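You operate a simulated robot arm through the tools that you are given. There is no shell and no other tool.

You are at the controls of a simulated robot arm. One attempt, no reset.

Task
Close up the bench winder: web back to START, brake on LOCK, shutter shut, magnifier parked, lamp off.
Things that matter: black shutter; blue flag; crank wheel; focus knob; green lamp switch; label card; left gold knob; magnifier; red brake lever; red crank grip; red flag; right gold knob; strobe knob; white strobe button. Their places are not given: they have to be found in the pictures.

The check looks at the end state, three seconds after you hand in, the way a careful person would. Anything else that was tipped, shoved, dropped, spilled or broken makes it a failure.

Robot
A 7-joint arm with a three-finger gripper, fixed in place. Base frame: the origin is on the floor under the middle of its stand, x ahead of it, y to its left, z up. Units: mm, degrees, N and s.
It reaches about 1342 mm from its shoulder. Its first joint turns from -166.0 to 166.0 degrees. Payload 2.69 kg.
The tool frame sits at the grasp point between the pads (the TCP): z along the fingers, y along the line on which they close. The tips reach 30 mm beyond it. The gripper opens to 128 mm; its body begins 117 mm behind the TCP.
Orientation is that of the tool frame in the base frame, as a unit quaternion [x, y, z, w]. With the fingers straight down and closing along the base's y, the tool's x points along the base's -x, its y along +y and its z along -z.

Tools
- The arm moves only by the tool apply_moves. Its argument "increments" is a list that holds one entry, the list of rows, each a list of 7 numbers: the shift along the base's x, y, z in units of 400 mm (1.0 is 400 mm), then the turn, a rotation vector about the base's x, y, z in units of 120 degrees (1.0 is 120 degrees), then the closure in counts, from 0 (fully open) to 255 (shut). In form: [[[dx, dy, dz, wx, wy, wz, fingers], ...]]. A call has 1 to 20 rows; each row is the pose to reach, as a shift and turn from the pose commanded when the call began. A call with a number of a shift or a turn outside -1 to 1 is refused whole. A row lasts 0.2 s, in which the tool goes at most 50 mm and 8.6 degrees; a call with a longer step from one row to the next is refused whole, and so is a gripper value outside its range. A pose out of reach is approached as far as the arm can. The call stops where the force on the tool passes 50 N (or 10 N more than at its start, if that is more) or the arm is blocked; 0.2 s more then pass. The fingers move at their own pace (about 127 mm/s each) and stop on an object; they squeeze with about 26 N. The grip force told is the motor's: it shows also when the fingers shut on nothing. Time passes only in rows, and 0.2 s behind the last, so rows that repeat a pose let the fingers close. The reply holds the time, the measured pose of the TCP, the force on the tool along the base axes, the opening and the grip force, in the units named above and with some noise, with the torque about the TCP (base axes, N m) and any sound that the robot's microphone picked up.
- Cameras (640 x 400 px; columns grow to the right, rows downward): "scene" is fixed at [400.9, 499.9, 1529]; the picture's right is [-0.87, -0.50, 0.00], its down [-0.25, 0.44, -0.86] and it looks along [0.43, -0.75, -0.51] (base axes); focal length 345 px, centre (320, 200). "wrist" rides on the gripper at [58, 54, -131] in the tool frame; the picture's right is [-0.68, 0.74, 0.00], its down [-0.62, -0.57, -0.55] and it looks along [-0.40, -0.37, 0.84] (tool axes); focal length 234 px, centre (320, 200).
- capture(camera): a new picture of that camera. No time passes.
- lift_body(by): moves the trunk up (or, below 0, down) by that many mm; the arm rides with it, the base frame stays. It gives what a move gives, with no picture.
- locate(camera, pixels): for up to 12 pixels [column, row] of the newest picture of that camera ("zoom" is the newest enlarged one), the place [x, y, z] in the base frame of the surface seen there, good to about 3 mm. No time passes.
- close_up(camera, box): a new picture of the part [left, top, right, bottom] of that camera's present view, enlarged. No time passes.
- close_job(): hands the job in; it is judged then, once.

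Unless the task says otherwise, let go and move clear before handing in.

The tools are called after "Emit:" by a JSON object that holds its "api" and its "payload". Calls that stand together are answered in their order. apply_moves: Moves the arm, as the interface text tells. Its arguments: {"type":"object","properties":{"increments":{"type":"array","items":{"type":"array","items":{"type":"array","items":{"type":"number"}}}}},"required":["increments"]} The other tools are called the same way: lift_body (by) moves the trunk up or down; capture (camera) takes a picture; locate (camera, pixels) gives the place of the surface under pixels of a picture; close_up (camera, box) takes an enlarged picture of a part of a camera's view; close_job () hands the job in.

At the start:

```text
time: 0.0
eef_pos: [526.1, -191.6, 1343.1]
ee_rot: [0.001, 1.0, 0.0, 0.0]
force: [0.1, -0.8, -0.4]
moment: [0.0, 0.01, 0.04]
width: 128.1
grip_force: 0.0
trunk travel left (down, up): [-250.0, 100.0]
```

scene: 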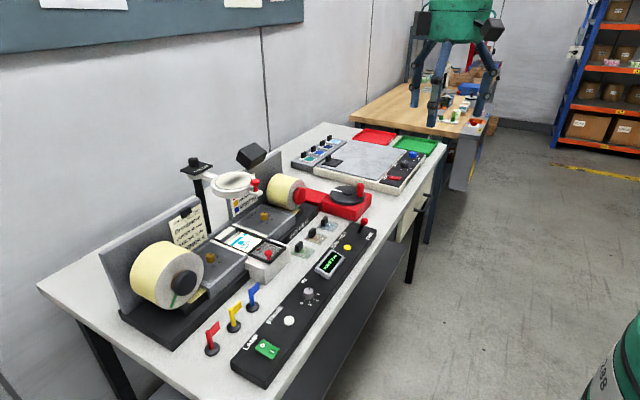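
wrist: 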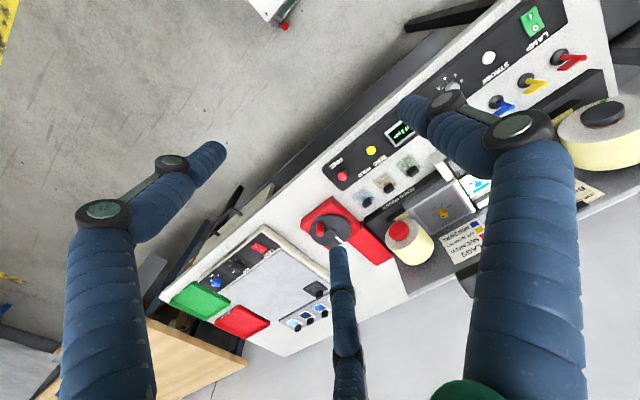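

The scene shows a bench winder with reels, a control strip (lamp switch near [267,348], strobe button [289,321]), a red crank housing near [345,200]. I'll take close-ups to read labels.

Emit:
{"api": "close_up", "payload": {"camera": "scene", "box": [100, 140, 260, 240]}}

Emit:
{"api": "close_up", "payload": {"camera": "scene", "box": [220, 160, 380, 260]}}

Emit:
{"api": "close_up", "payload": {"camera": "scene", "box": [180, 260, 380, 385]}}

Emit:
{"api": "close_up", "payload": {"camera": "scene", "box": [100, 210, 260, 360]}}

Emit:
{"api": "close_up", "payload": {"camera": "wrist", "box": [300, 60, 500, 260]}}

```text
4.00 times, centred on (180, 190) of scene
```

zoom: 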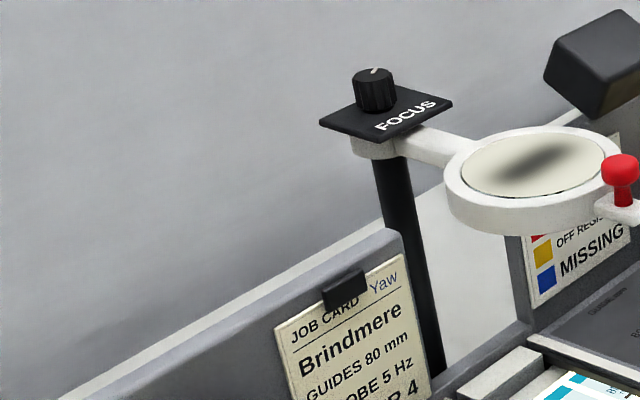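

```text
4.00 times, centred on (300, 210) of scene
```

zoom: 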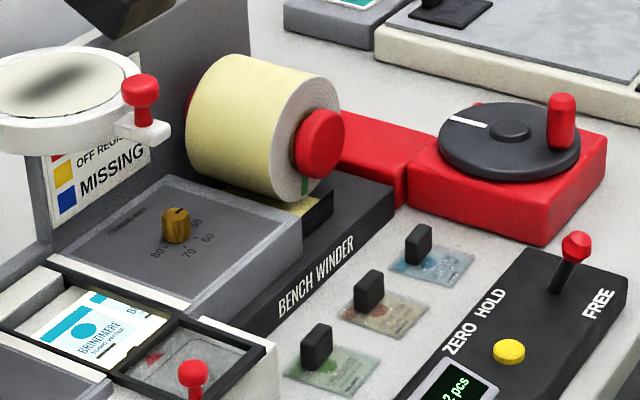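

```text
3.20 times, centred on (280, 322) of scene
```

zoom: 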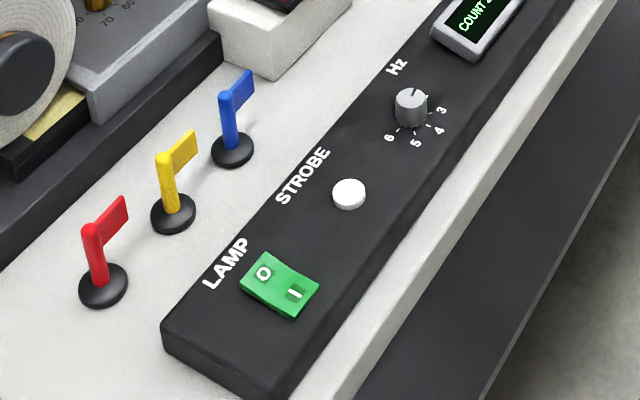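

```text
2.67 times, centred on (180, 285) of scene
```

zoom: 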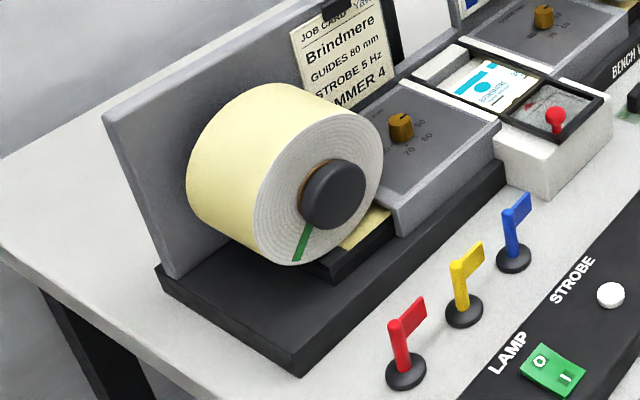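

```text
2.00 times, centred on (400, 160) of wrist
```

zoom: 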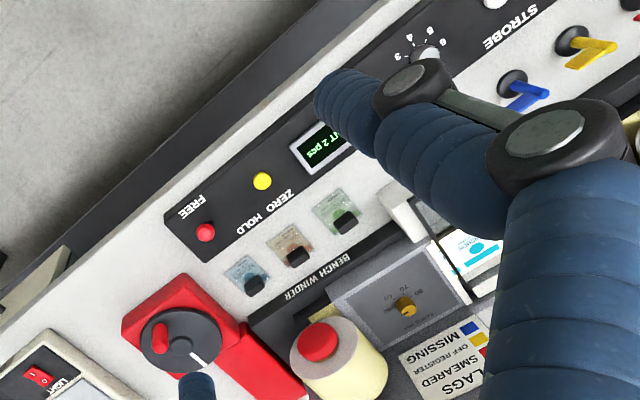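

The close-ups show the count display "COUNT 2 pcs", the brake lever near [363,222] between HOLD and FREE, and the window with a red-knobbed cover. I'll zoom tighter on the brake, window, display and cards.

Emit:
{"api": "close_up", "payload": {"camera": "scene", "box": [310, 200, 390, 250]}}

Emit:
{"api": "close_up", "payload": {"camera": "scene", "box": [200, 215, 296, 275]}}

Emit:
{"api": "close_up", "payload": {"camera": "scene", "box": [300, 240, 364, 280]}}

Emit:
{"api": "close_up", "payload": {"camera": "scene", "box": [160, 190, 240, 240]}}

Emit:
{"api": "close_up", "payload": {"camera": "scene", "box": [215, 140, 295, 220]}}

Emit:
{"api": "close_up", "payload": {"camera": "scene", "box": [280, 120, 460, 230]}}

Emit:
{"api": "close_up", "payload": {"camera": "wrist", "box": [430, 180, 610, 300]}}

Emit:
{"api": "close_up", "payload": {"camera": "wrist", "box": [320, 110, 420, 200]}}

```text
8.00 times, centred on (350, 225) of scene
```

zoom: 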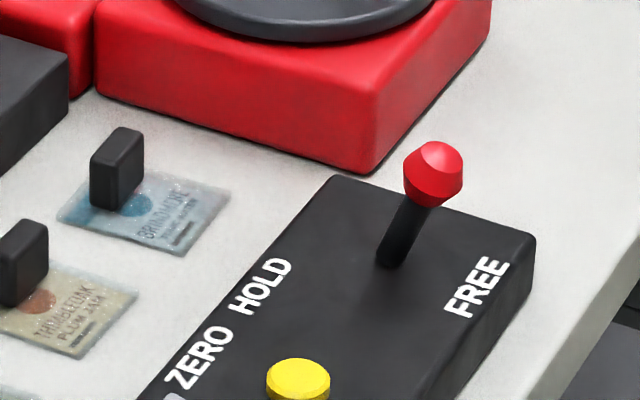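

```text
6.67 times, centred on (248, 245) of scene
```

zoom: 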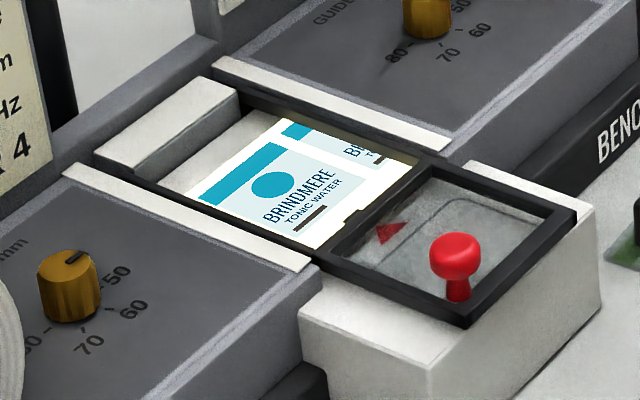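

```text
10.00 times, centred on (332, 260) of scene
```

zoom: 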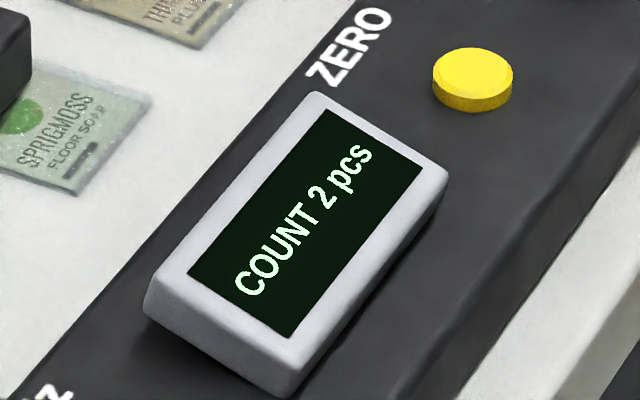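

```text
8.00 times, centred on (200, 215) of scene
```

zoom: 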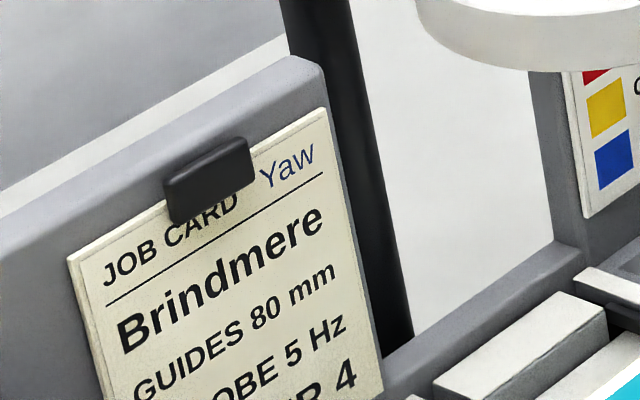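

```text
5.00 times, centred on (255, 180) of scene
```

zoom: 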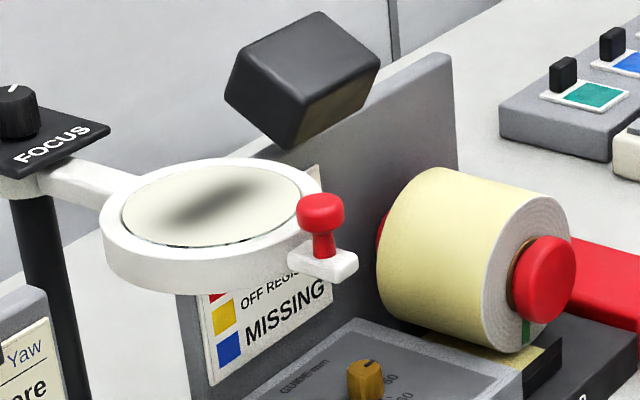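

```text
3.56 times, centred on (370, 175) of scene
```

zoom: 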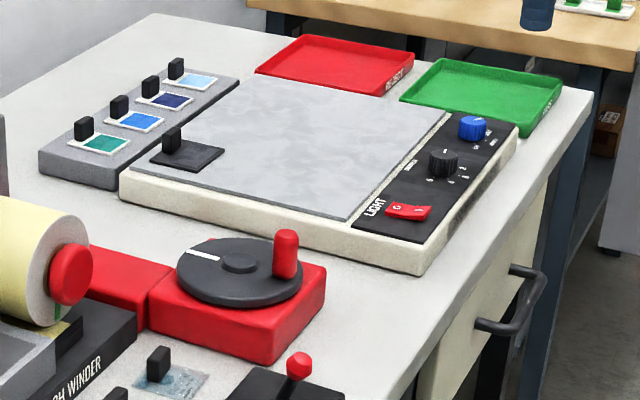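

```text
3.33 times, centred on (520, 240) of wrist
```

zoom: 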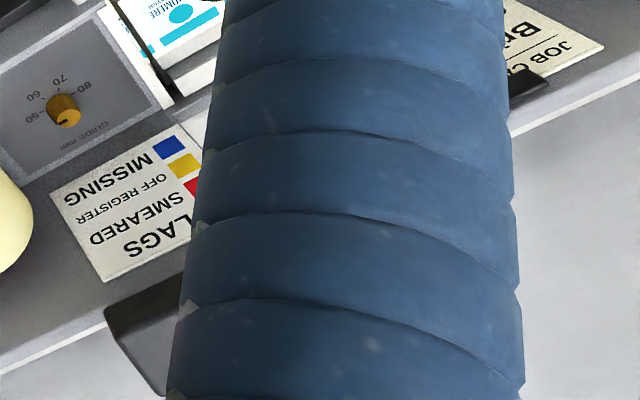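

```text
4.44 times, centred on (370, 155) of wrist
```

zoom: 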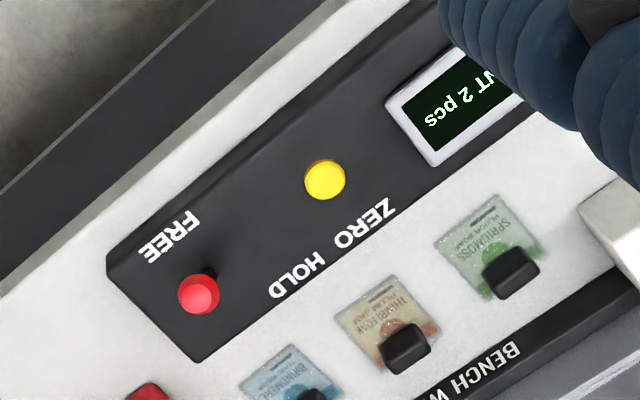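

The brake panel shows HOLD (zoom [262,285]) and FREE (zoom [475,287]) but no visible LOCK; I'll locate the main items in the scene first and look closer at the panel later.

Emit:
{"api": "capture", "payload": {"camera": "scene"}}

Emit:
{"api": "locate", "payload": {"camera": "scene", "pixels": [[363, 220], [359, 231], [361, 188], [347, 192], [333, 189], [268, 254], [255, 180], [233, 182], [195, 164], [197, 172], [263, 346], [274, 350]]}}

Emit:
{"api": "locate", "payload": {"camera": "scene", "pixels": [[289, 319], [308, 292], [331, 261], [347, 247], [264, 215], [210, 258], [303, 190], [185, 283], [208, 235], [244, 240], [250, 153], [200, 230]]}}

Emit:
{"api": "locate", "payload": {"camera": "scene", "pixels": [[232, 372], [263, 385], [352, 222], [377, 229], [212, 350], [234, 328], [253, 306], [120, 310], [40, 288], [178, 347], [286, 262], [325, 222]]}}

```text
taken
```

scene: 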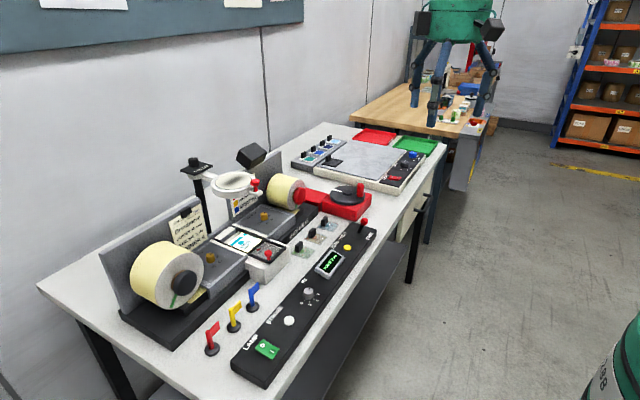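

```text
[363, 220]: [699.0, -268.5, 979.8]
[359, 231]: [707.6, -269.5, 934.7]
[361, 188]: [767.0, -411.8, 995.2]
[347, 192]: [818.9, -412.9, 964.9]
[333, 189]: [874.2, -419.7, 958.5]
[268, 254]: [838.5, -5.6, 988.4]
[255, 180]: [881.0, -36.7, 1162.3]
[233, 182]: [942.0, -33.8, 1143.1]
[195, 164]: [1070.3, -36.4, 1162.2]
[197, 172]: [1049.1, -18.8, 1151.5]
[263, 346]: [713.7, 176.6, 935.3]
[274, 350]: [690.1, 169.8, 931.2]
```

```text
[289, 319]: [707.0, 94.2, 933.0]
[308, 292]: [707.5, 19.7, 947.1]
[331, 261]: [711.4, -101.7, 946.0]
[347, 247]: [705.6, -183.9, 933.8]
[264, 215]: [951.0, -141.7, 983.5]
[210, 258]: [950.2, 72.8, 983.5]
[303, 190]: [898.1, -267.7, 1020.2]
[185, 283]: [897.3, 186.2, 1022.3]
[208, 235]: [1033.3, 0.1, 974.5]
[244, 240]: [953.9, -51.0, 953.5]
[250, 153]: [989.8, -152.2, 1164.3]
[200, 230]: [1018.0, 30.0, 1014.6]
```

```text
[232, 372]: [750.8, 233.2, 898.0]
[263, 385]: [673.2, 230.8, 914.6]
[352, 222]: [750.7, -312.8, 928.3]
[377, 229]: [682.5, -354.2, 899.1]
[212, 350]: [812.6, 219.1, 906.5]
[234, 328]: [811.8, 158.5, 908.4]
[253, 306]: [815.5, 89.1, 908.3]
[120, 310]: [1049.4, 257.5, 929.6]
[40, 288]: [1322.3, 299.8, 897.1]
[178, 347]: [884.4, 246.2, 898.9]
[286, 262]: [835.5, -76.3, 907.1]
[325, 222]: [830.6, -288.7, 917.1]
```

The brake lever base is at about (707,-269,935) with its ball at (699,-268,980), leaning toward FREE (-x); crank grip at (767,-412,995). I'll move the hand closer over the panel to see the brake labels and lever with the wrist camera.

Emit:
{"api": "apply_moves", "payload": {"increments": [[[0.04, 0.0, -0.1, 0, 0, 0, 0], [0.09, 0.0, -0.2, 0, 0, 0, 0], [0.14, 0.0, -0.3, 0, 0, 0, 0], [0.19, -0.01, -0.4, 0, 0, 0, 0], [0.23, -0.02, -0.5, 0, 0, 0, 0], [0.267, -0.022, -0.6, 0, 0, 0, 0]]]}}

Emit:
{"api": "capture", "payload": {"camera": "wrist"}}

Emit:
{"api": "capture", "payload": {"camera": "scene"}}

```text
time: 1.4
eef_pos: [633.6, -200.9, 1103.2]
ee_rot: [0.0, 1.0, 0.0, 0.0]
force: [0.3, 0.4, 0.1]
moment: [-0.02, -0.04, 0.01]
width: 128.0
grip_force: 0.1
trunk travel left (down, up): [-250.0, 100.0]
```

```text
taken
```

wrist: 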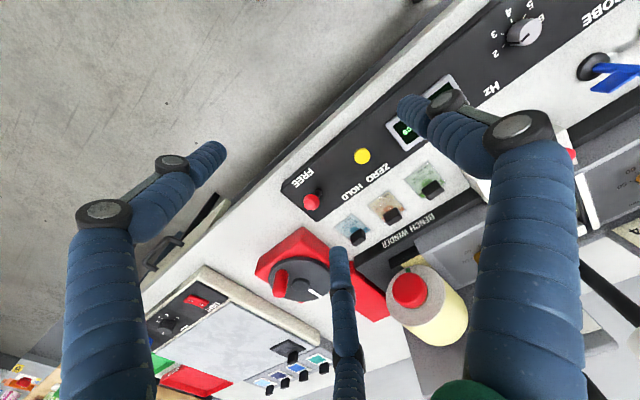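

```text
taken
```

scene: 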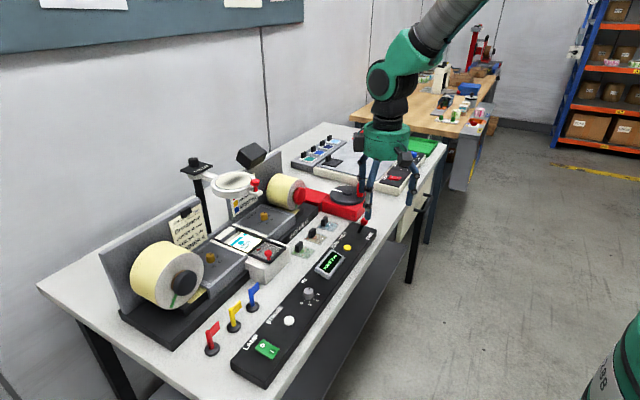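

The brake is at wrist pixel [312,200]; I'll zoom there to read its labels and lever lean.

Emit:
{"api": "close_up", "payload": {"camera": "wrist", "box": [270, 140, 390, 220]}}

Emit:
{"api": "close_up", "payload": {"camera": "wrist", "box": [240, 210, 360, 310]}}

Emit:
{"api": "close_up", "payload": {"camera": "scene", "box": [330, 170, 410, 230]}}

```text
5.00 times, centred on (330, 180) of wrist
```

zoom: 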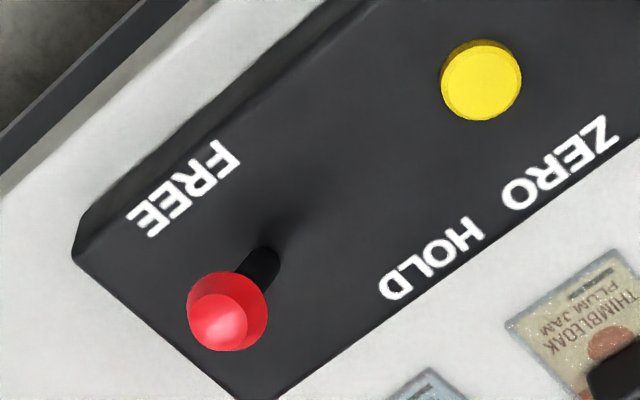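

```text
4.00 times, centred on (300, 260) of wrist
```

zoom: 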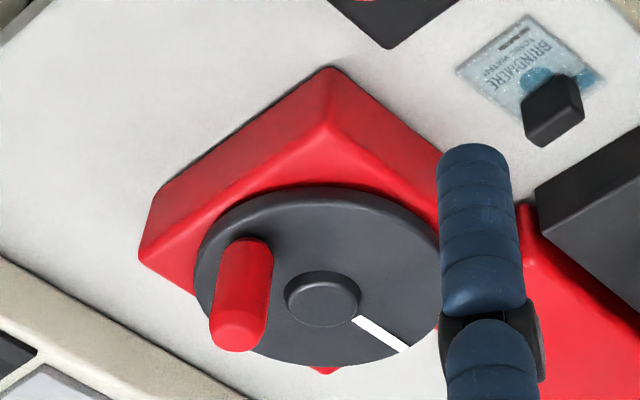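

```text
6.67 times, centred on (370, 200) of scene
```

zoom: 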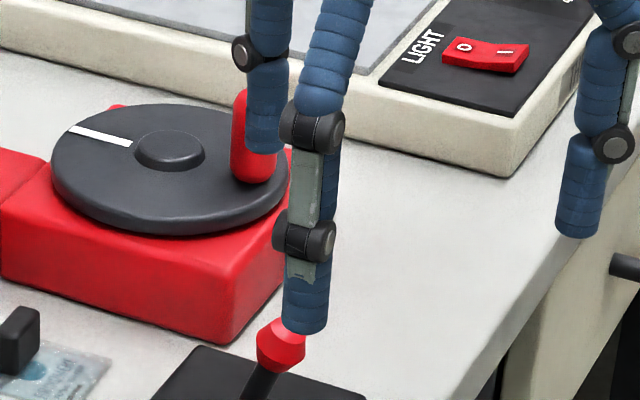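

I'll measure the label positions and the lever base/ball in a fresh zoom.

Emit:
{"api": "close_up", "payload": {"camera": "wrist", "box": [270, 140, 390, 220]}}

Emit:
{"api": "locate", "payload": {"camera": "zoom", "pixels": [[140, 218], [225, 155], [390, 285], [470, 235], [262, 262], [245, 270], [222, 318], [215, 280], [85, 260], [250, 395], [480, 80], [230, 345]]}}

```text
5.00 times, centred on (330, 180) of wrist
```

zoom: 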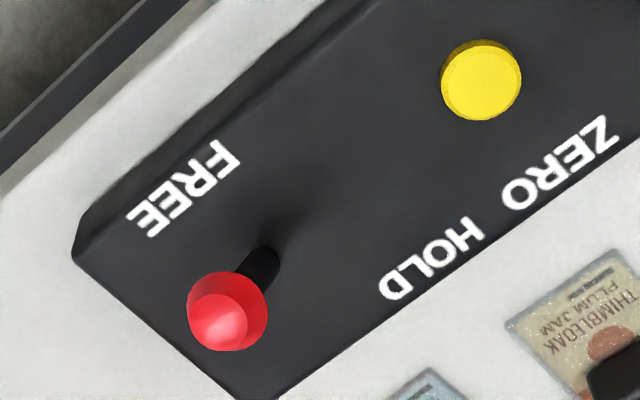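

```text
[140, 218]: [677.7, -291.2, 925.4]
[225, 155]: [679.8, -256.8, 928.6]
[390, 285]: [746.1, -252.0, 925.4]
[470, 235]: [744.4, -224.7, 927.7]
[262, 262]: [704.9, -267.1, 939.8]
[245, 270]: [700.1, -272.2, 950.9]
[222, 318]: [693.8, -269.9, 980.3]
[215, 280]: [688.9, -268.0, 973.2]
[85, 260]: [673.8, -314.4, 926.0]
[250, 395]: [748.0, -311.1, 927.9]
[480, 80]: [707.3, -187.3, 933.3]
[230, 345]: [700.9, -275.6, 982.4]
```

The lever leans about 16° toward FREE (ball at x≈694 vs base 706), so HOLD (+x side) appears to be the locked side. Next I'll go up and over to look down at the magnifier, window and guide area for START / PARK markings.

Emit:
{"api": "apply_moves", "payload": {"increments": [[[0, 0, 0.12, 0, 0, 0, 0], [0, 0, 0.24, 0, 0, 0, 0], [0, 0, 0.36, 0, 0, 0, 0], [0, 0, 0.48, 0, 0, 0, 0], [0, 0, 0.6, 0, 0, 0, 0], [0.07, 0.07, 0.63, 0, 0, 0, 0], [0.14, 0.14, 0.63, 0, 0, 0, 0], [0.21, 0.21, 0.63, 0, 0, 0, 0], [0.28, 0.28, 0.63, 0, 0, 0, 0], [0.35, 0.35, 0.63, 0, 0, 0, 0], [0.42, 0.42, 0.63, 0, 0, 0, 0], [0.49, 0.49, 0.63, 0, 0, 0, 0], [0.56, 0.56, 0.63, 0, 0, 0, 0], [0.63, 0.63, 0.63, 0, 0, 0, 0]]]}}

Emit:
{"api": "capture", "payload": {"camera": "wrist"}}

Emit:
{"api": "capture", "payload": {"camera": "scene"}}

```text
time: 4.4
eef_pos: [883.8, 52.1, 1353.6]
ee_rot: [-0.001, 1.0, 0.0, -0.001]
force: [-0.4, 0.4, -0.7]
moment: [-0.03, -0.01, -0.02]
width: 128.2
grip_force: 0.1
trunk travel left (down, up): [-250.0, 100.0]
```

```text
taken
```

wrist: 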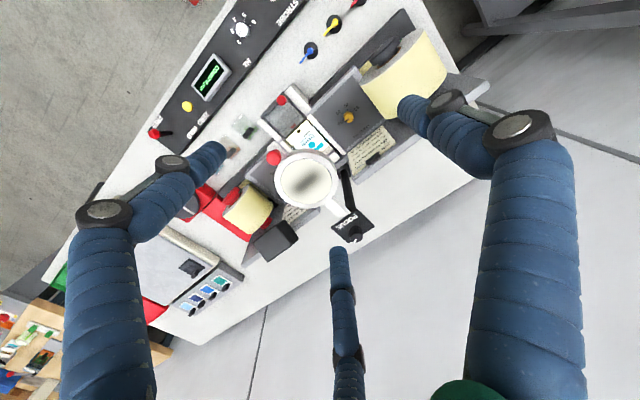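

```text
taken
```

scene: 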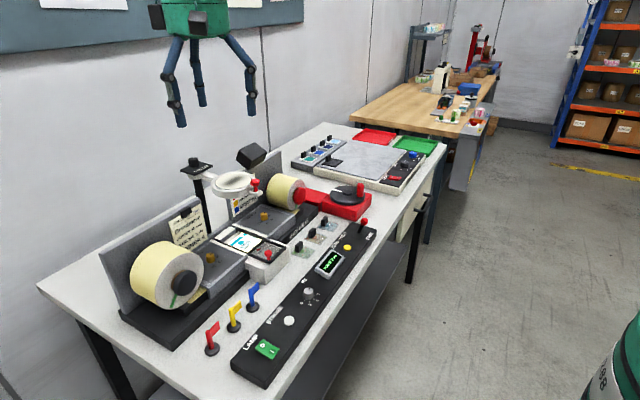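

Emit:
{"api": "close_up", "payload": {"camera": "wrist", "box": [240, 70, 400, 170]}}

Emit:
{"api": "close_up", "payload": {"camera": "wrist", "box": [230, 140, 390, 260]}}

Emit:
{"api": "close_up", "payload": {"camera": "wrist", "box": [320, 20, 480, 180]}}

Emit:
{"api": "close_up", "payload": {"camera": "wrist", "box": [150, 40, 310, 160]}}

Emit:
{"api": "close_up", "payload": {"camera": "wrist", "box": [130, 160, 320, 330]}}

```text
4.00 times, centred on (320, 120) of wrist
```

zoom: 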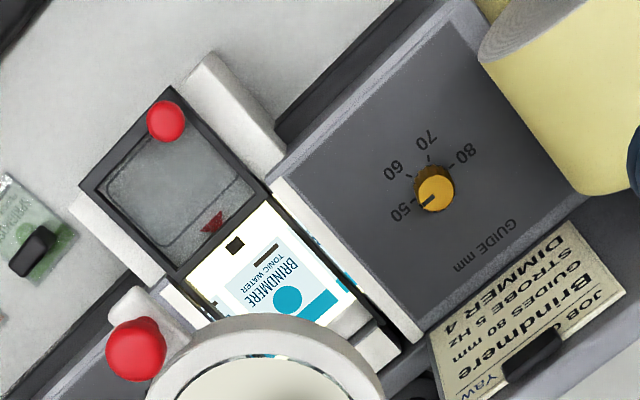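

```text
3.33 times, centred on (310, 200) of wrist
```

zoom: 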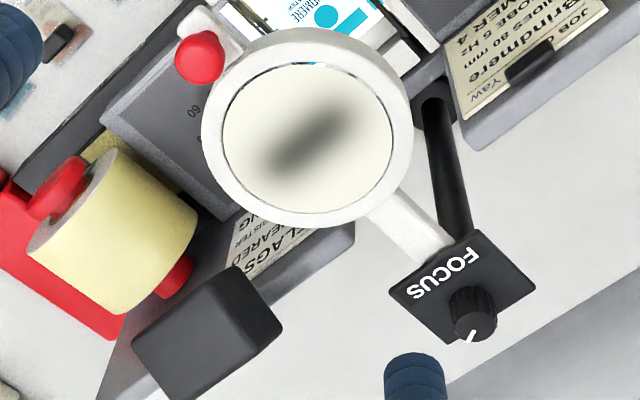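

```text
2.50 times, centred on (400, 100) of wrist
```

zoom: 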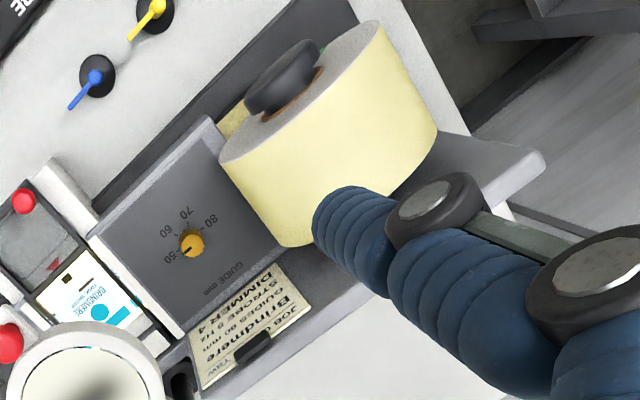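

```text
3.33 times, centred on (230, 100) of wrist
```

zoom: 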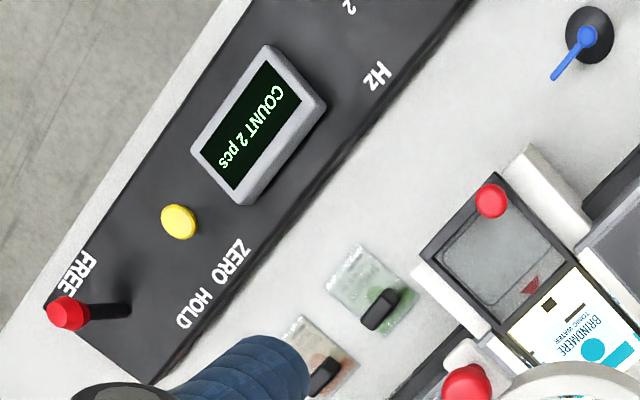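

```text
2.35 times, centred on (225, 245) of wrist
```

zoom: 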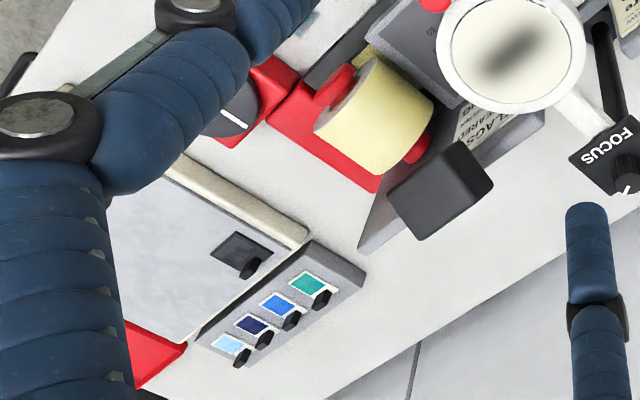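

The window shows "BRINDMERE TONIC WATER" print and the shutter frame is slid toward -x (open). Before touching anything, I'll close the fingers in free air to learn how the three fingers look when shut.

Emit:
{"api": "apply_moves", "payload": {"increments": [[[0, 0, 0, 0, 0, 0, 255], [0, 0, 0, 0, 0, 0, 255], [0, 0, 0, 0, 0, 0, 255], [0, 0, 0, 0, 0, 0, 255], [0, 0, 0, 0, 0, 0, 255]]]}}

Emit:
{"api": "capture", "payload": {"camera": "wrist"}}

Emit:
{"api": "capture", "payload": {"camera": "scene"}}

Emit:
{"api": "close_up", "payload": {"camera": "scene", "box": [130, 0, 290, 140]}}

```text
time: 5.6
eef_pos: [883.5, 51.0, 1354.9]
ee_rot: [0.0, 1.0, 0.0, -0.001]
force: [0.1, 0.4, -0.6]
moment: [-0.01, 0.02, -0.03]
width: 2.3
grip_force: 26.1
trunk travel left (down, up): [-250.0, 100.0]
```

```text
taken
```

wrist: 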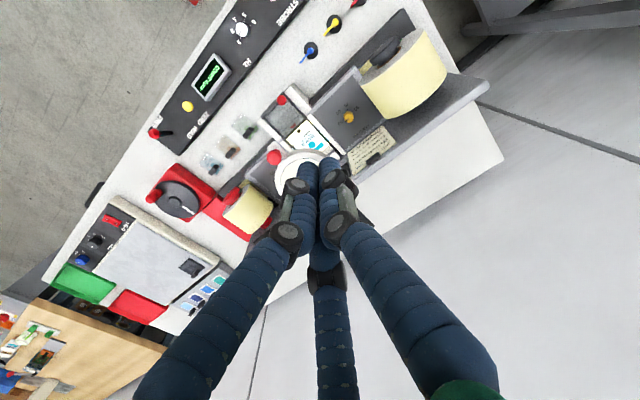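

```text
taken
```

scene: 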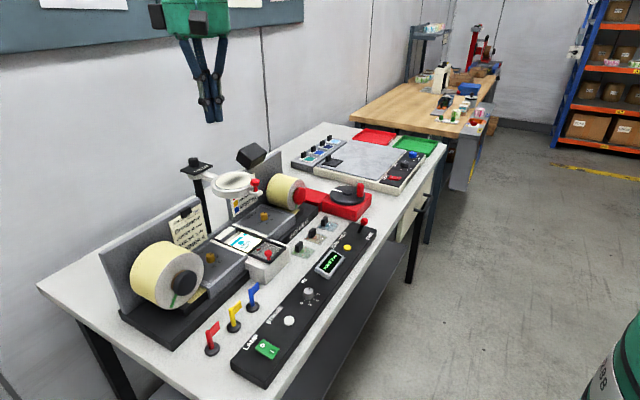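

```text
2.86 times, centred on (210, 70) of scene
```

zoom: 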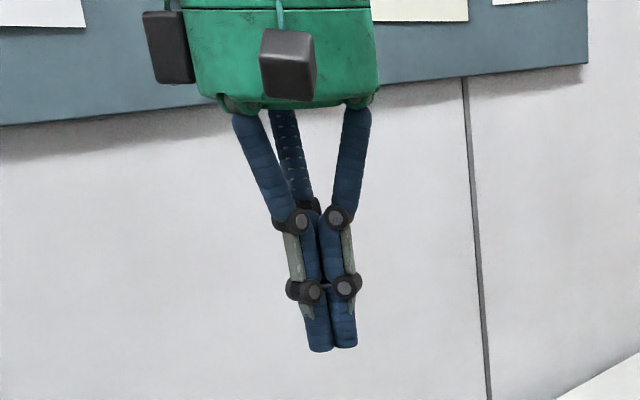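

The fingers are three radial ones at 120° that close to a ~40 mm bundle. Now I'll measure the magnifier, post and strobe head in an enlarged scene view to determine how the magnifier can swing.

Emit:
{"api": "close_up", "payload": {"camera": "scene", "box": [180, 140, 300, 215]}}

Emit:
{"api": "locate", "payload": {"camera": "zoom", "pixels": [[355, 30], [375, 110], [310, 65], [455, 65], [395, 205], [392, 245], [390, 222], [160, 245], [345, 260], [250, 200], [115, 200], [370, 275]]}}

Emit:
{"api": "locate", "payload": {"camera": "zoom", "pixels": [[80, 120], [105, 160], [170, 125], [20, 160], [105, 120], [110, 250], [120, 350], [430, 110], [390, 140], [420, 265], [540, 265], [600, 200]]}}

```text
5.33 times, centred on (240, 178) of scene
```

zoom: 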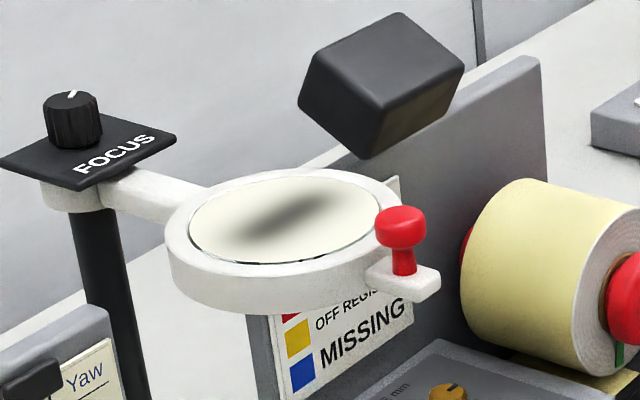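

```text
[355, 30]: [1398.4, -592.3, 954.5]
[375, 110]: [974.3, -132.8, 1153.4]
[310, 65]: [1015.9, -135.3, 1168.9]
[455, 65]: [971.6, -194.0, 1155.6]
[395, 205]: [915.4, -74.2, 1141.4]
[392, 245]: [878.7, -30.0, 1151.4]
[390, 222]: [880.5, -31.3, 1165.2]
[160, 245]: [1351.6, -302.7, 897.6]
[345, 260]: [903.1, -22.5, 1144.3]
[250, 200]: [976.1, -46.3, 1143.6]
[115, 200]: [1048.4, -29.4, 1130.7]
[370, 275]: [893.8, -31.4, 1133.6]
```

```text
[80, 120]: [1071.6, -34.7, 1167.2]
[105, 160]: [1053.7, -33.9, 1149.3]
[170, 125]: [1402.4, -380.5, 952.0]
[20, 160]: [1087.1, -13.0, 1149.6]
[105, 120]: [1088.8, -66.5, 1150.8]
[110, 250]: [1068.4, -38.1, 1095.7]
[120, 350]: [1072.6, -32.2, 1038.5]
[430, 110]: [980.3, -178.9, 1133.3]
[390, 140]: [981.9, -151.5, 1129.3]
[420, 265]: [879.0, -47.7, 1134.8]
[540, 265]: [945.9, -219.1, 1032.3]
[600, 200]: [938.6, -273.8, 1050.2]
```

The strobe head (corners near (974..1016,-133..-194,1130-1169)) blocks a swing to -y, so the magnifier must park toward +y. Next I'll measure the crank wheel precisely, since winding back comes first while the brake is free.

Emit:
{"api": "close_up", "payload": {"camera": "scene", "box": [316, 175, 380, 225]}}

Emit:
{"api": "locate", "payload": {"camera": "zoom", "pixels": [[455, 85], [455, 100], [455, 125], [455, 150], [430, 120], [480, 120]]}}

Emit:
{"api": "close_up", "payload": {"camera": "wrist", "box": [130, 160, 226, 220]}}

Emit:
{"api": "locate", "payload": {"camera": "wrist", "pixels": [[152, 196], [178, 199], [184, 194], [190, 211], [175, 180], [170, 186], [200, 202], [160, 189]]}}

```text
8.00 times, centred on (348, 200) of scene
```

zoom: 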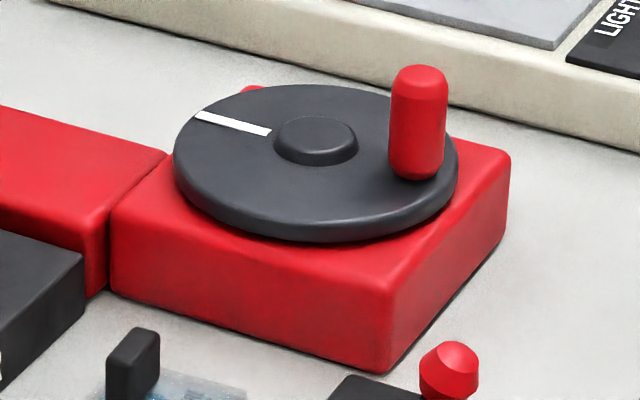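

```text
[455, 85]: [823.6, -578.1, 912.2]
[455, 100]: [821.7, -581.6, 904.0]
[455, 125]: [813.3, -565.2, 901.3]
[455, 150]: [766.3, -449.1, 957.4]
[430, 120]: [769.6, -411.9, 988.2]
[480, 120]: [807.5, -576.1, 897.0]
```

```text
6.67 times, centred on (178, 190) of wrist
```

zoom: 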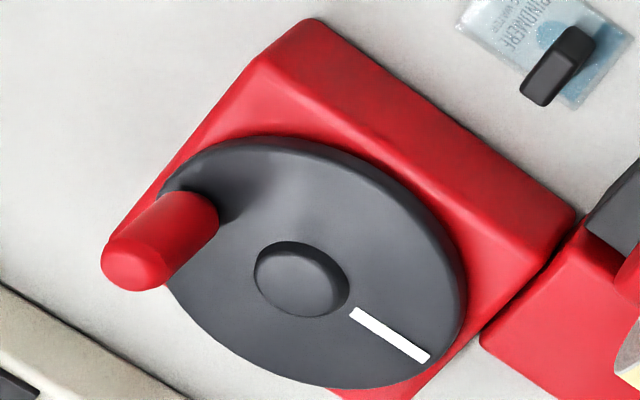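

```text
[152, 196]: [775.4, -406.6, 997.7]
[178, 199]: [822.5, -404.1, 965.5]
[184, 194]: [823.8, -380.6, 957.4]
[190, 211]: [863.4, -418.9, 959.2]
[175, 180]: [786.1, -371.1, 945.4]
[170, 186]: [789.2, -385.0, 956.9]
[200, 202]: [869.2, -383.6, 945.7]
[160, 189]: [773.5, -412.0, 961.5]
```

Grip axis is about (772,-420), top ≈1007, wheel centre (819,-413), wheel top ≈957. I'll travel at height to above the grip with the fingers opened to about 70 mm.

Emit:
{"api": "apply_moves", "payload": {"increments": [[[-0.0256, -0.1, 0, 0, 0, 0, 118], [-0.0511, -0.2, 0, 0, 0, 0, 118], [-0.0767, -0.3, 0, 0, 0, 0, 118], [-0.1022, -0.4, 0, 0, 0, 0, 118], [-0.1278, -0.5, -0.02, 0, 0, 0, 118], [-0.1533, -0.6, -0.06, 0, 0, 0, 118], [-0.1789, -0.7, -0.1, 0, 0, 0, 118], [-0.2044, -0.8, -0.15, 0, 0, 0, 118], [-0.23, -0.9, -0.2, 0, 0, 0, 118], [-0.2556, -1.0, -0.25, 0, 0, 0, 118]]]}}

Emit:
{"api": "capture", "payload": {"camera": "wrist"}}

```text
time: 7.8
eef_pos: [782.8, -349.2, 1255.0]
ee_rot: [0.001, 1.0, 0.0, 0.0]
force: [0.3, 0.1, -0.3]
moment: [0.0, -0.01, -0.02]
width: 68.8
grip_force: 0.0
trunk travel left (down, up): [-250.0, 100.0]
```

```text
taken
```

wrist: 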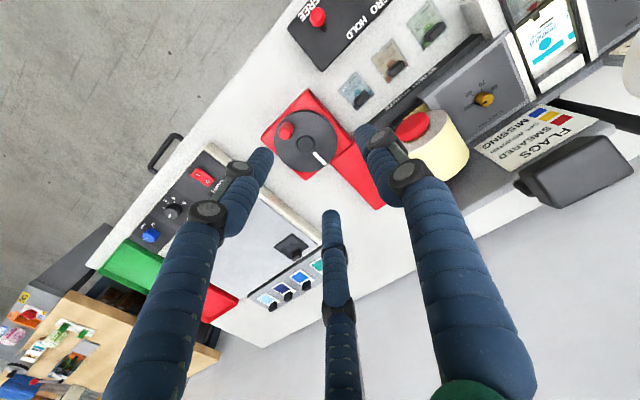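

The crank is at wrist [305,145]; I'll measure grip and hub again from this closer view.

Emit:
{"api": "close_up", "payload": {"camera": "wrist", "box": [250, 85, 362, 185]}}

Emit:
{"api": "locate", "payload": {"camera": "wrist", "pixels": [[286, 132], [284, 126], [290, 126], [305, 143], [320, 158], [278, 150], [335, 145], [305, 175], [300, 120], [207, 180], [170, 210], [290, 245]]}}

```text
4.00 times, centred on (306, 135) of wrist
```

zoom: 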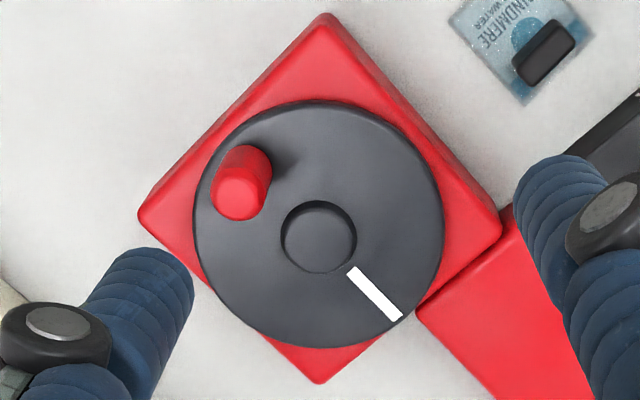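

```text
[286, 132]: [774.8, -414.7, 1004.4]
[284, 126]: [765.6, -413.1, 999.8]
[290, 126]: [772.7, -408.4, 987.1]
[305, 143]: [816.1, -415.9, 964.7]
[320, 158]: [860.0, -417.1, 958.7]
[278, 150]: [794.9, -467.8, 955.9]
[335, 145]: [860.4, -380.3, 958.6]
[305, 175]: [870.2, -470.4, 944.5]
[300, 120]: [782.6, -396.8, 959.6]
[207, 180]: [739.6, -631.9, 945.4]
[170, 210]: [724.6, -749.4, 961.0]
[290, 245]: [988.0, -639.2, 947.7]
```

Grip axis refined to ≈(774,-417), hub ≈(817,-414). I'll move over it and descend to just above the grip, then check.

Emit:
{"api": "apply_moves", "payload": {"increments": [[[-0.01, -0.09, -0.04, 0, 0, 0, 118], [-0.022, -0.1695, -0.1, 0, 0, 0, 118], [-0.022, -0.1695, -0.2, 0, 0, 0, 118], [-0.022, -0.1695, -0.3, 0, 0, 0, 118], [-0.022, -0.1695, -0.4, 0, 0, 0, 118], [-0.022, -0.1695, -0.47, 0, 0, 0, 118]]]}}

Emit:
{"api": "capture", "payload": {"camera": "wrist"}}

Emit:
{"api": "close_up", "payload": {"camera": "scene", "box": [310, 130, 422, 230]}}

```text
time: 9.2
eef_pos: [775.3, -416.3, 1067.8]
ee_rot: [-0.001, 1.0, -0.001, 0.0]
force: [0.1, 0.0, -0.1]
moment: [0.0, -0.01, 0.01]
width: 68.9
grip_force: 0.0
trunk travel left (down, up): [-250.0, 100.0]
```

```text
taken
```

wrist: 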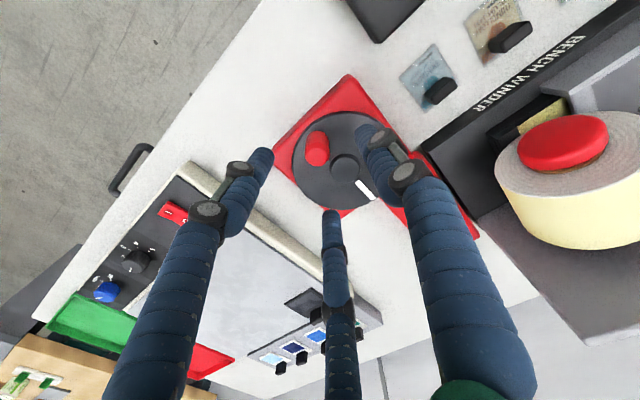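

```text
4.00 times, centred on (366, 180) of scene
```

zoom: 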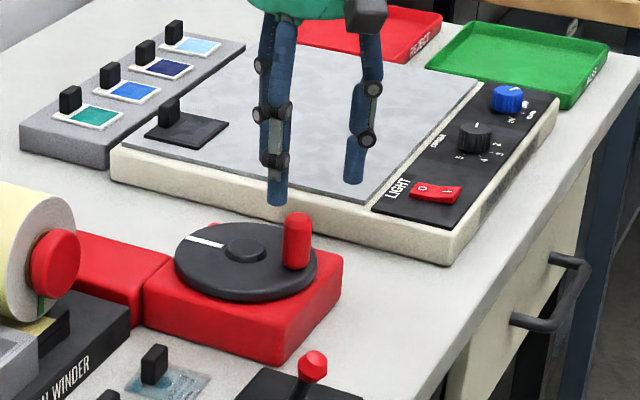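

The grip sits at wrist [317,148], near the tool axis line (expected [319,155] at grip-top depth). I'll verify it by locating before descending.

Emit:
{"api": "close_up", "payload": {"camera": "wrist", "box": [260, 100, 380, 200]}}

Emit:
{"api": "locate", "payload": {"camera": "wrist", "pixels": [[317, 155], [312, 150], [323, 150], [318, 160], [318, 140], [344, 165], [310, 158]]}}

```text
4.00 times, centred on (320, 150) of wrist
```

zoom: 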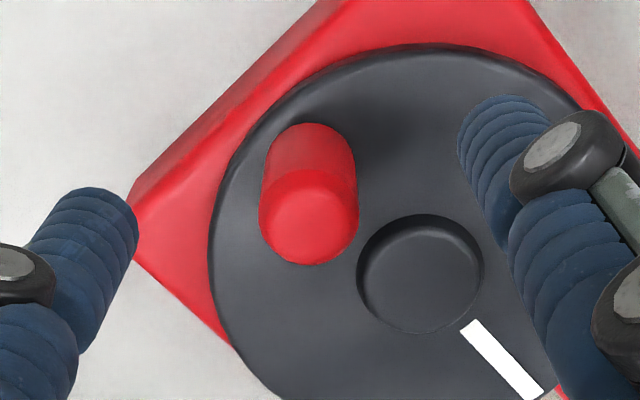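

```text
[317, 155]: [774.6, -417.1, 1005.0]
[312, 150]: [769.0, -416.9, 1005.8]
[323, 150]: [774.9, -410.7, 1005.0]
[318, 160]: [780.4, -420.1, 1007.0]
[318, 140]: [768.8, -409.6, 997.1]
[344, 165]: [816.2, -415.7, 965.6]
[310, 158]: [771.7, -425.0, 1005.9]
```

The grip top centre is (774.6,-417.1,1005), TCP aligned within 1 mm. Descend to z≈997 and close on the grip.

Emit:
{"api": "apply_moves", "payload": {"increments": [[[-0.001, -0.002, -0.08, 0, 0, 0, 118], [-0.001, -0.002, -0.15, 0, 0, 0, 118], [-0.001, -0.002, -0.177, 0, 0, 0, 118], [-0.001, -0.002, -0.177, 0, 0, 0, 255], [-0.001, -0.002, -0.177, 0, 0, 0, 255], [-0.001, -0.002, -0.177, 0, 0, 0, 255]]]}}

Emit:
{"api": "capture", "payload": {"camera": "scene"}}

Emit:
{"api": "close_up", "payload": {"camera": "scene", "box": [316, 140, 396, 220]}}

```text
time: 10.6
eef_pos: [775.5, -416.8, 997.4]
ee_rot: [0.0, 1.0, 0.0, 0.0]
force: [12.5, -1.8, -4.3]
moment: [-0.1, -0.61, -0.01]
width: 22.3
grip_force: 45.2
trunk travel left (down, up): [-250.0, 100.0]
```

```text
taken
```

scene: 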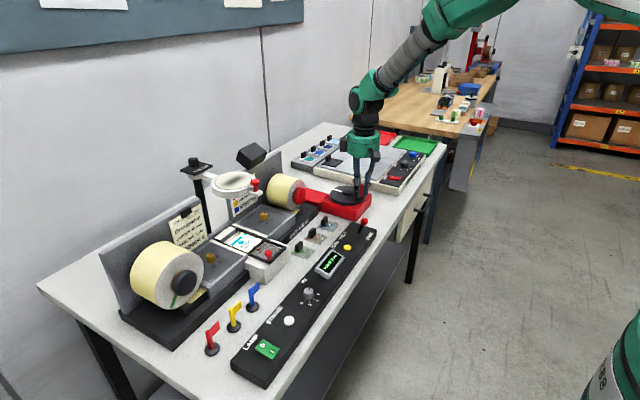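

```text
5.00 times, centred on (356, 180) of scene
```

zoom: 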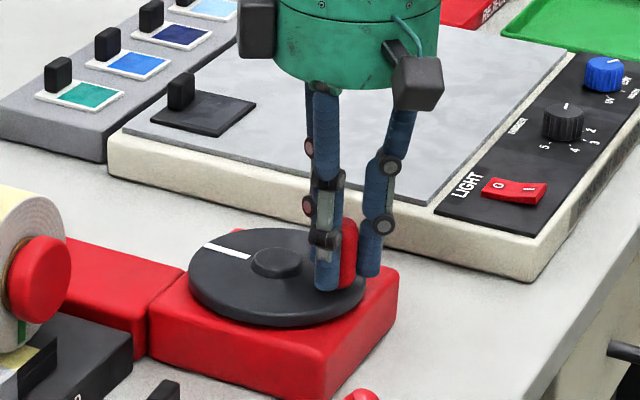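

The grip is held (width 22.3 mm, grip force 45 N) with a small radial load. I'll try a 20° clockwise test turn (grip toward +y) and watch COUNT and the window.

Emit:
{"api": "apply_moves", "payload": {"increments": [[[0.0029, 0.0087, 0, 0, 0, 0, 255], [0.004, 0.0174, 0, 0, 0, 0, 255], [0.0059, 0.0259, 0, 0, 0, 0, 255], [0.0085, 0.0342, 0, 0, 0, 0, 255]]]}}

Emit:
{"api": "close_up", "payload": {"camera": "scene", "box": [300, 240, 364, 280]}}

Emit:
{"api": "close_up", "payload": {"camera": "scene", "box": [200, 215, 296, 275]}}

Emit:
{"api": "close_up", "payload": {"camera": "scene", "box": [316, 140, 396, 220]}}

```text
time: 11.6
eef_pos: [778.5, -403.0, 997.7]
ee_rot: [-0.001, 1.0, 0.0, 0.0]
force: [10.7, -3.0, 2.4]
moment: [-0.25, -0.12, 0.02]
width: 22.0
grip_force: 45.1
trunk travel left (down, up): [-250.0, 100.0]
```

```text
10.00 times, centred on (332, 260) of scene
```

zoom: 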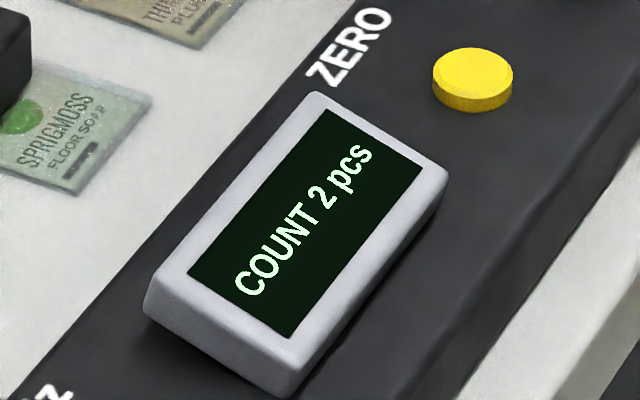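

```text
6.67 times, centred on (248, 245) of scene
```

zoom: 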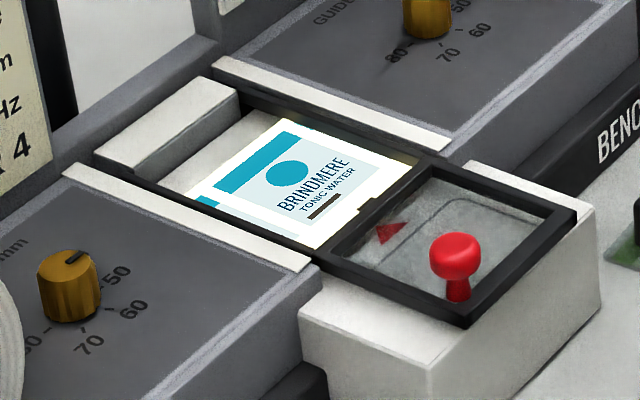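

```text
5.00 times, centred on (356, 180) of scene
```

zoom: 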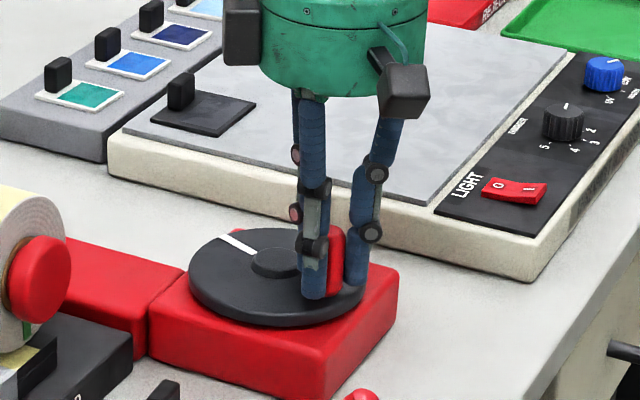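

Clockwise moved the print to the right (-y), i.e. onward toward the take-up reel; so "back" should be counter-clockwise. I'll turn CCW to about 220° and check forces, count and window.

Emit:
{"api": "apply_moves", "payload": {"increments": [[[-0.003, -0.0143, 0, 0, 0, 0, 255], [-0.0045, -0.0315, 0, 0, 0, 0, 255], [-0.003, -0.0488, 0, 0, 0, 0, 255], [0.0015, -0.0655, 0, 0, 0, 0, 255], [0.0088, -0.0811, 0, 0, 0, 0, 255], [0.0188, -0.0953, 0, 0, 0, 0, 255]]]}}

Emit:
{"api": "close_up", "payload": {"camera": "scene", "box": [300, 240, 364, 280]}}

Emit:
{"api": "close_up", "payload": {"camera": "scene", "box": [200, 215, 296, 275]}}

Emit:
{"api": "close_up", "payload": {"camera": "scene", "box": [316, 140, 396, 220]}}

```text
time: 13.0
eef_pos: [781.1, -443.4, 996.7]
ee_rot: [0.001, 1.0, 0.0, -0.001]
force: [-22.9, -15.4, 13.2]
moment: [-0.45, 0.9, 0.01]
width: 21.9
grip_force: 45.1
trunk travel left (down, up): [-250.0, 100.0]
```

```text
10.00 times, centred on (332, 260) of scene
```

zoom: 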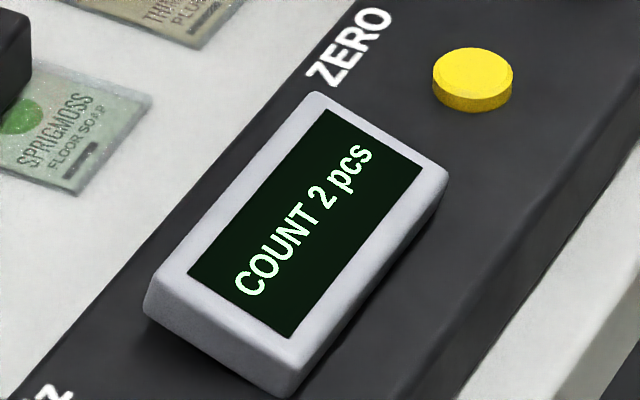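

```text
6.67 times, centred on (248, 245) of scene
```

zoom: 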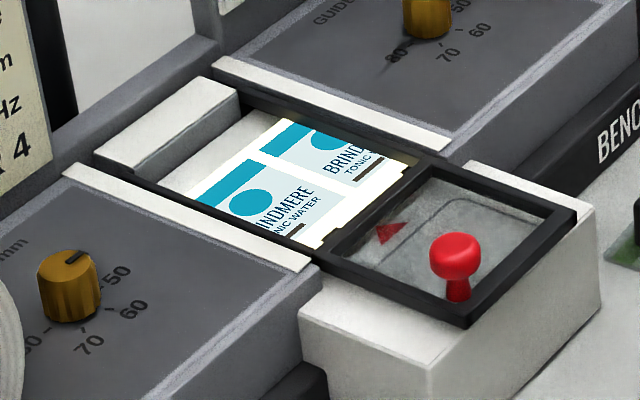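

```text
5.00 times, centred on (356, 180) of scene
```

zoom: 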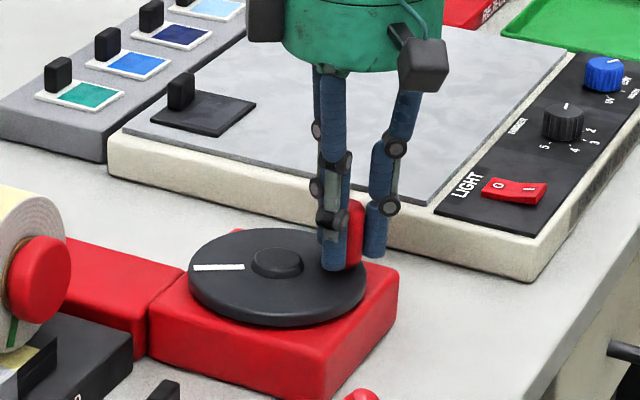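

The web now moved left (circle at zoom [250,203]) and COUNT is still 2; force suggests the true radius is ≈43 mm about (816.5,-418). Continue CCW to ~276°.

Emit:
{"api": "apply_moves", "payload": {"increments": [[[0.0083, -0.0215, 0, 0, 0, 0, 255], [0.0265, -0.0345, 0, 0, 0, 0, 255], [0.047, -0.0438, 0, 0, 0, 0, 255], [0.069, -0.0485, 0, 0, 0, 0, 255], [0.0915, -0.0485, 0, 0, 0, 0, 255]]]}}

Emit:
{"api": "close_up", "payload": {"camera": "scene", "box": [300, 240, 364, 280]}}

Emit:
{"api": "close_up", "payload": {"camera": "scene", "box": [200, 215, 296, 275]}}

Emit:
{"api": "close_up", "payload": {"camera": "scene", "box": [316, 140, 396, 220]}}

```text
time: 14.2
eef_pos: [823.5, -463.6, 996.5]
ee_rot: [-0.001, 1.0, -0.001, 0.002]
force: [4.5, -41.9, -2.6]
moment: [-1.87, -0.41, 0.0]
width: 22.0
grip_force: 44.6
trunk travel left (down, up): [-250.0, 100.0]
```

```text
10.00 times, centred on (332, 260) of scene
```

zoom: 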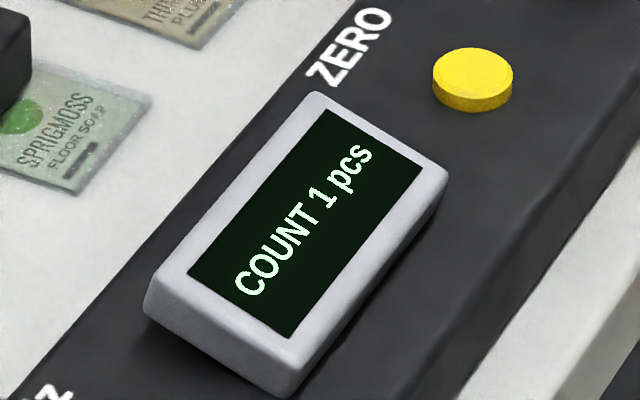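

```text
6.67 times, centred on (248, 245) of scene
```

zoom: 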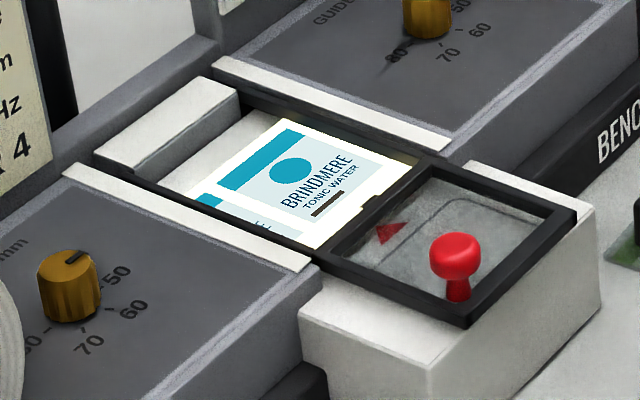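

```text
5.00 times, centred on (356, 180) of scene
```

zoom: 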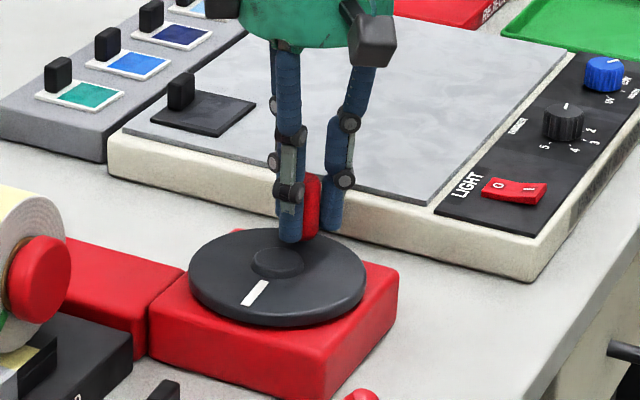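

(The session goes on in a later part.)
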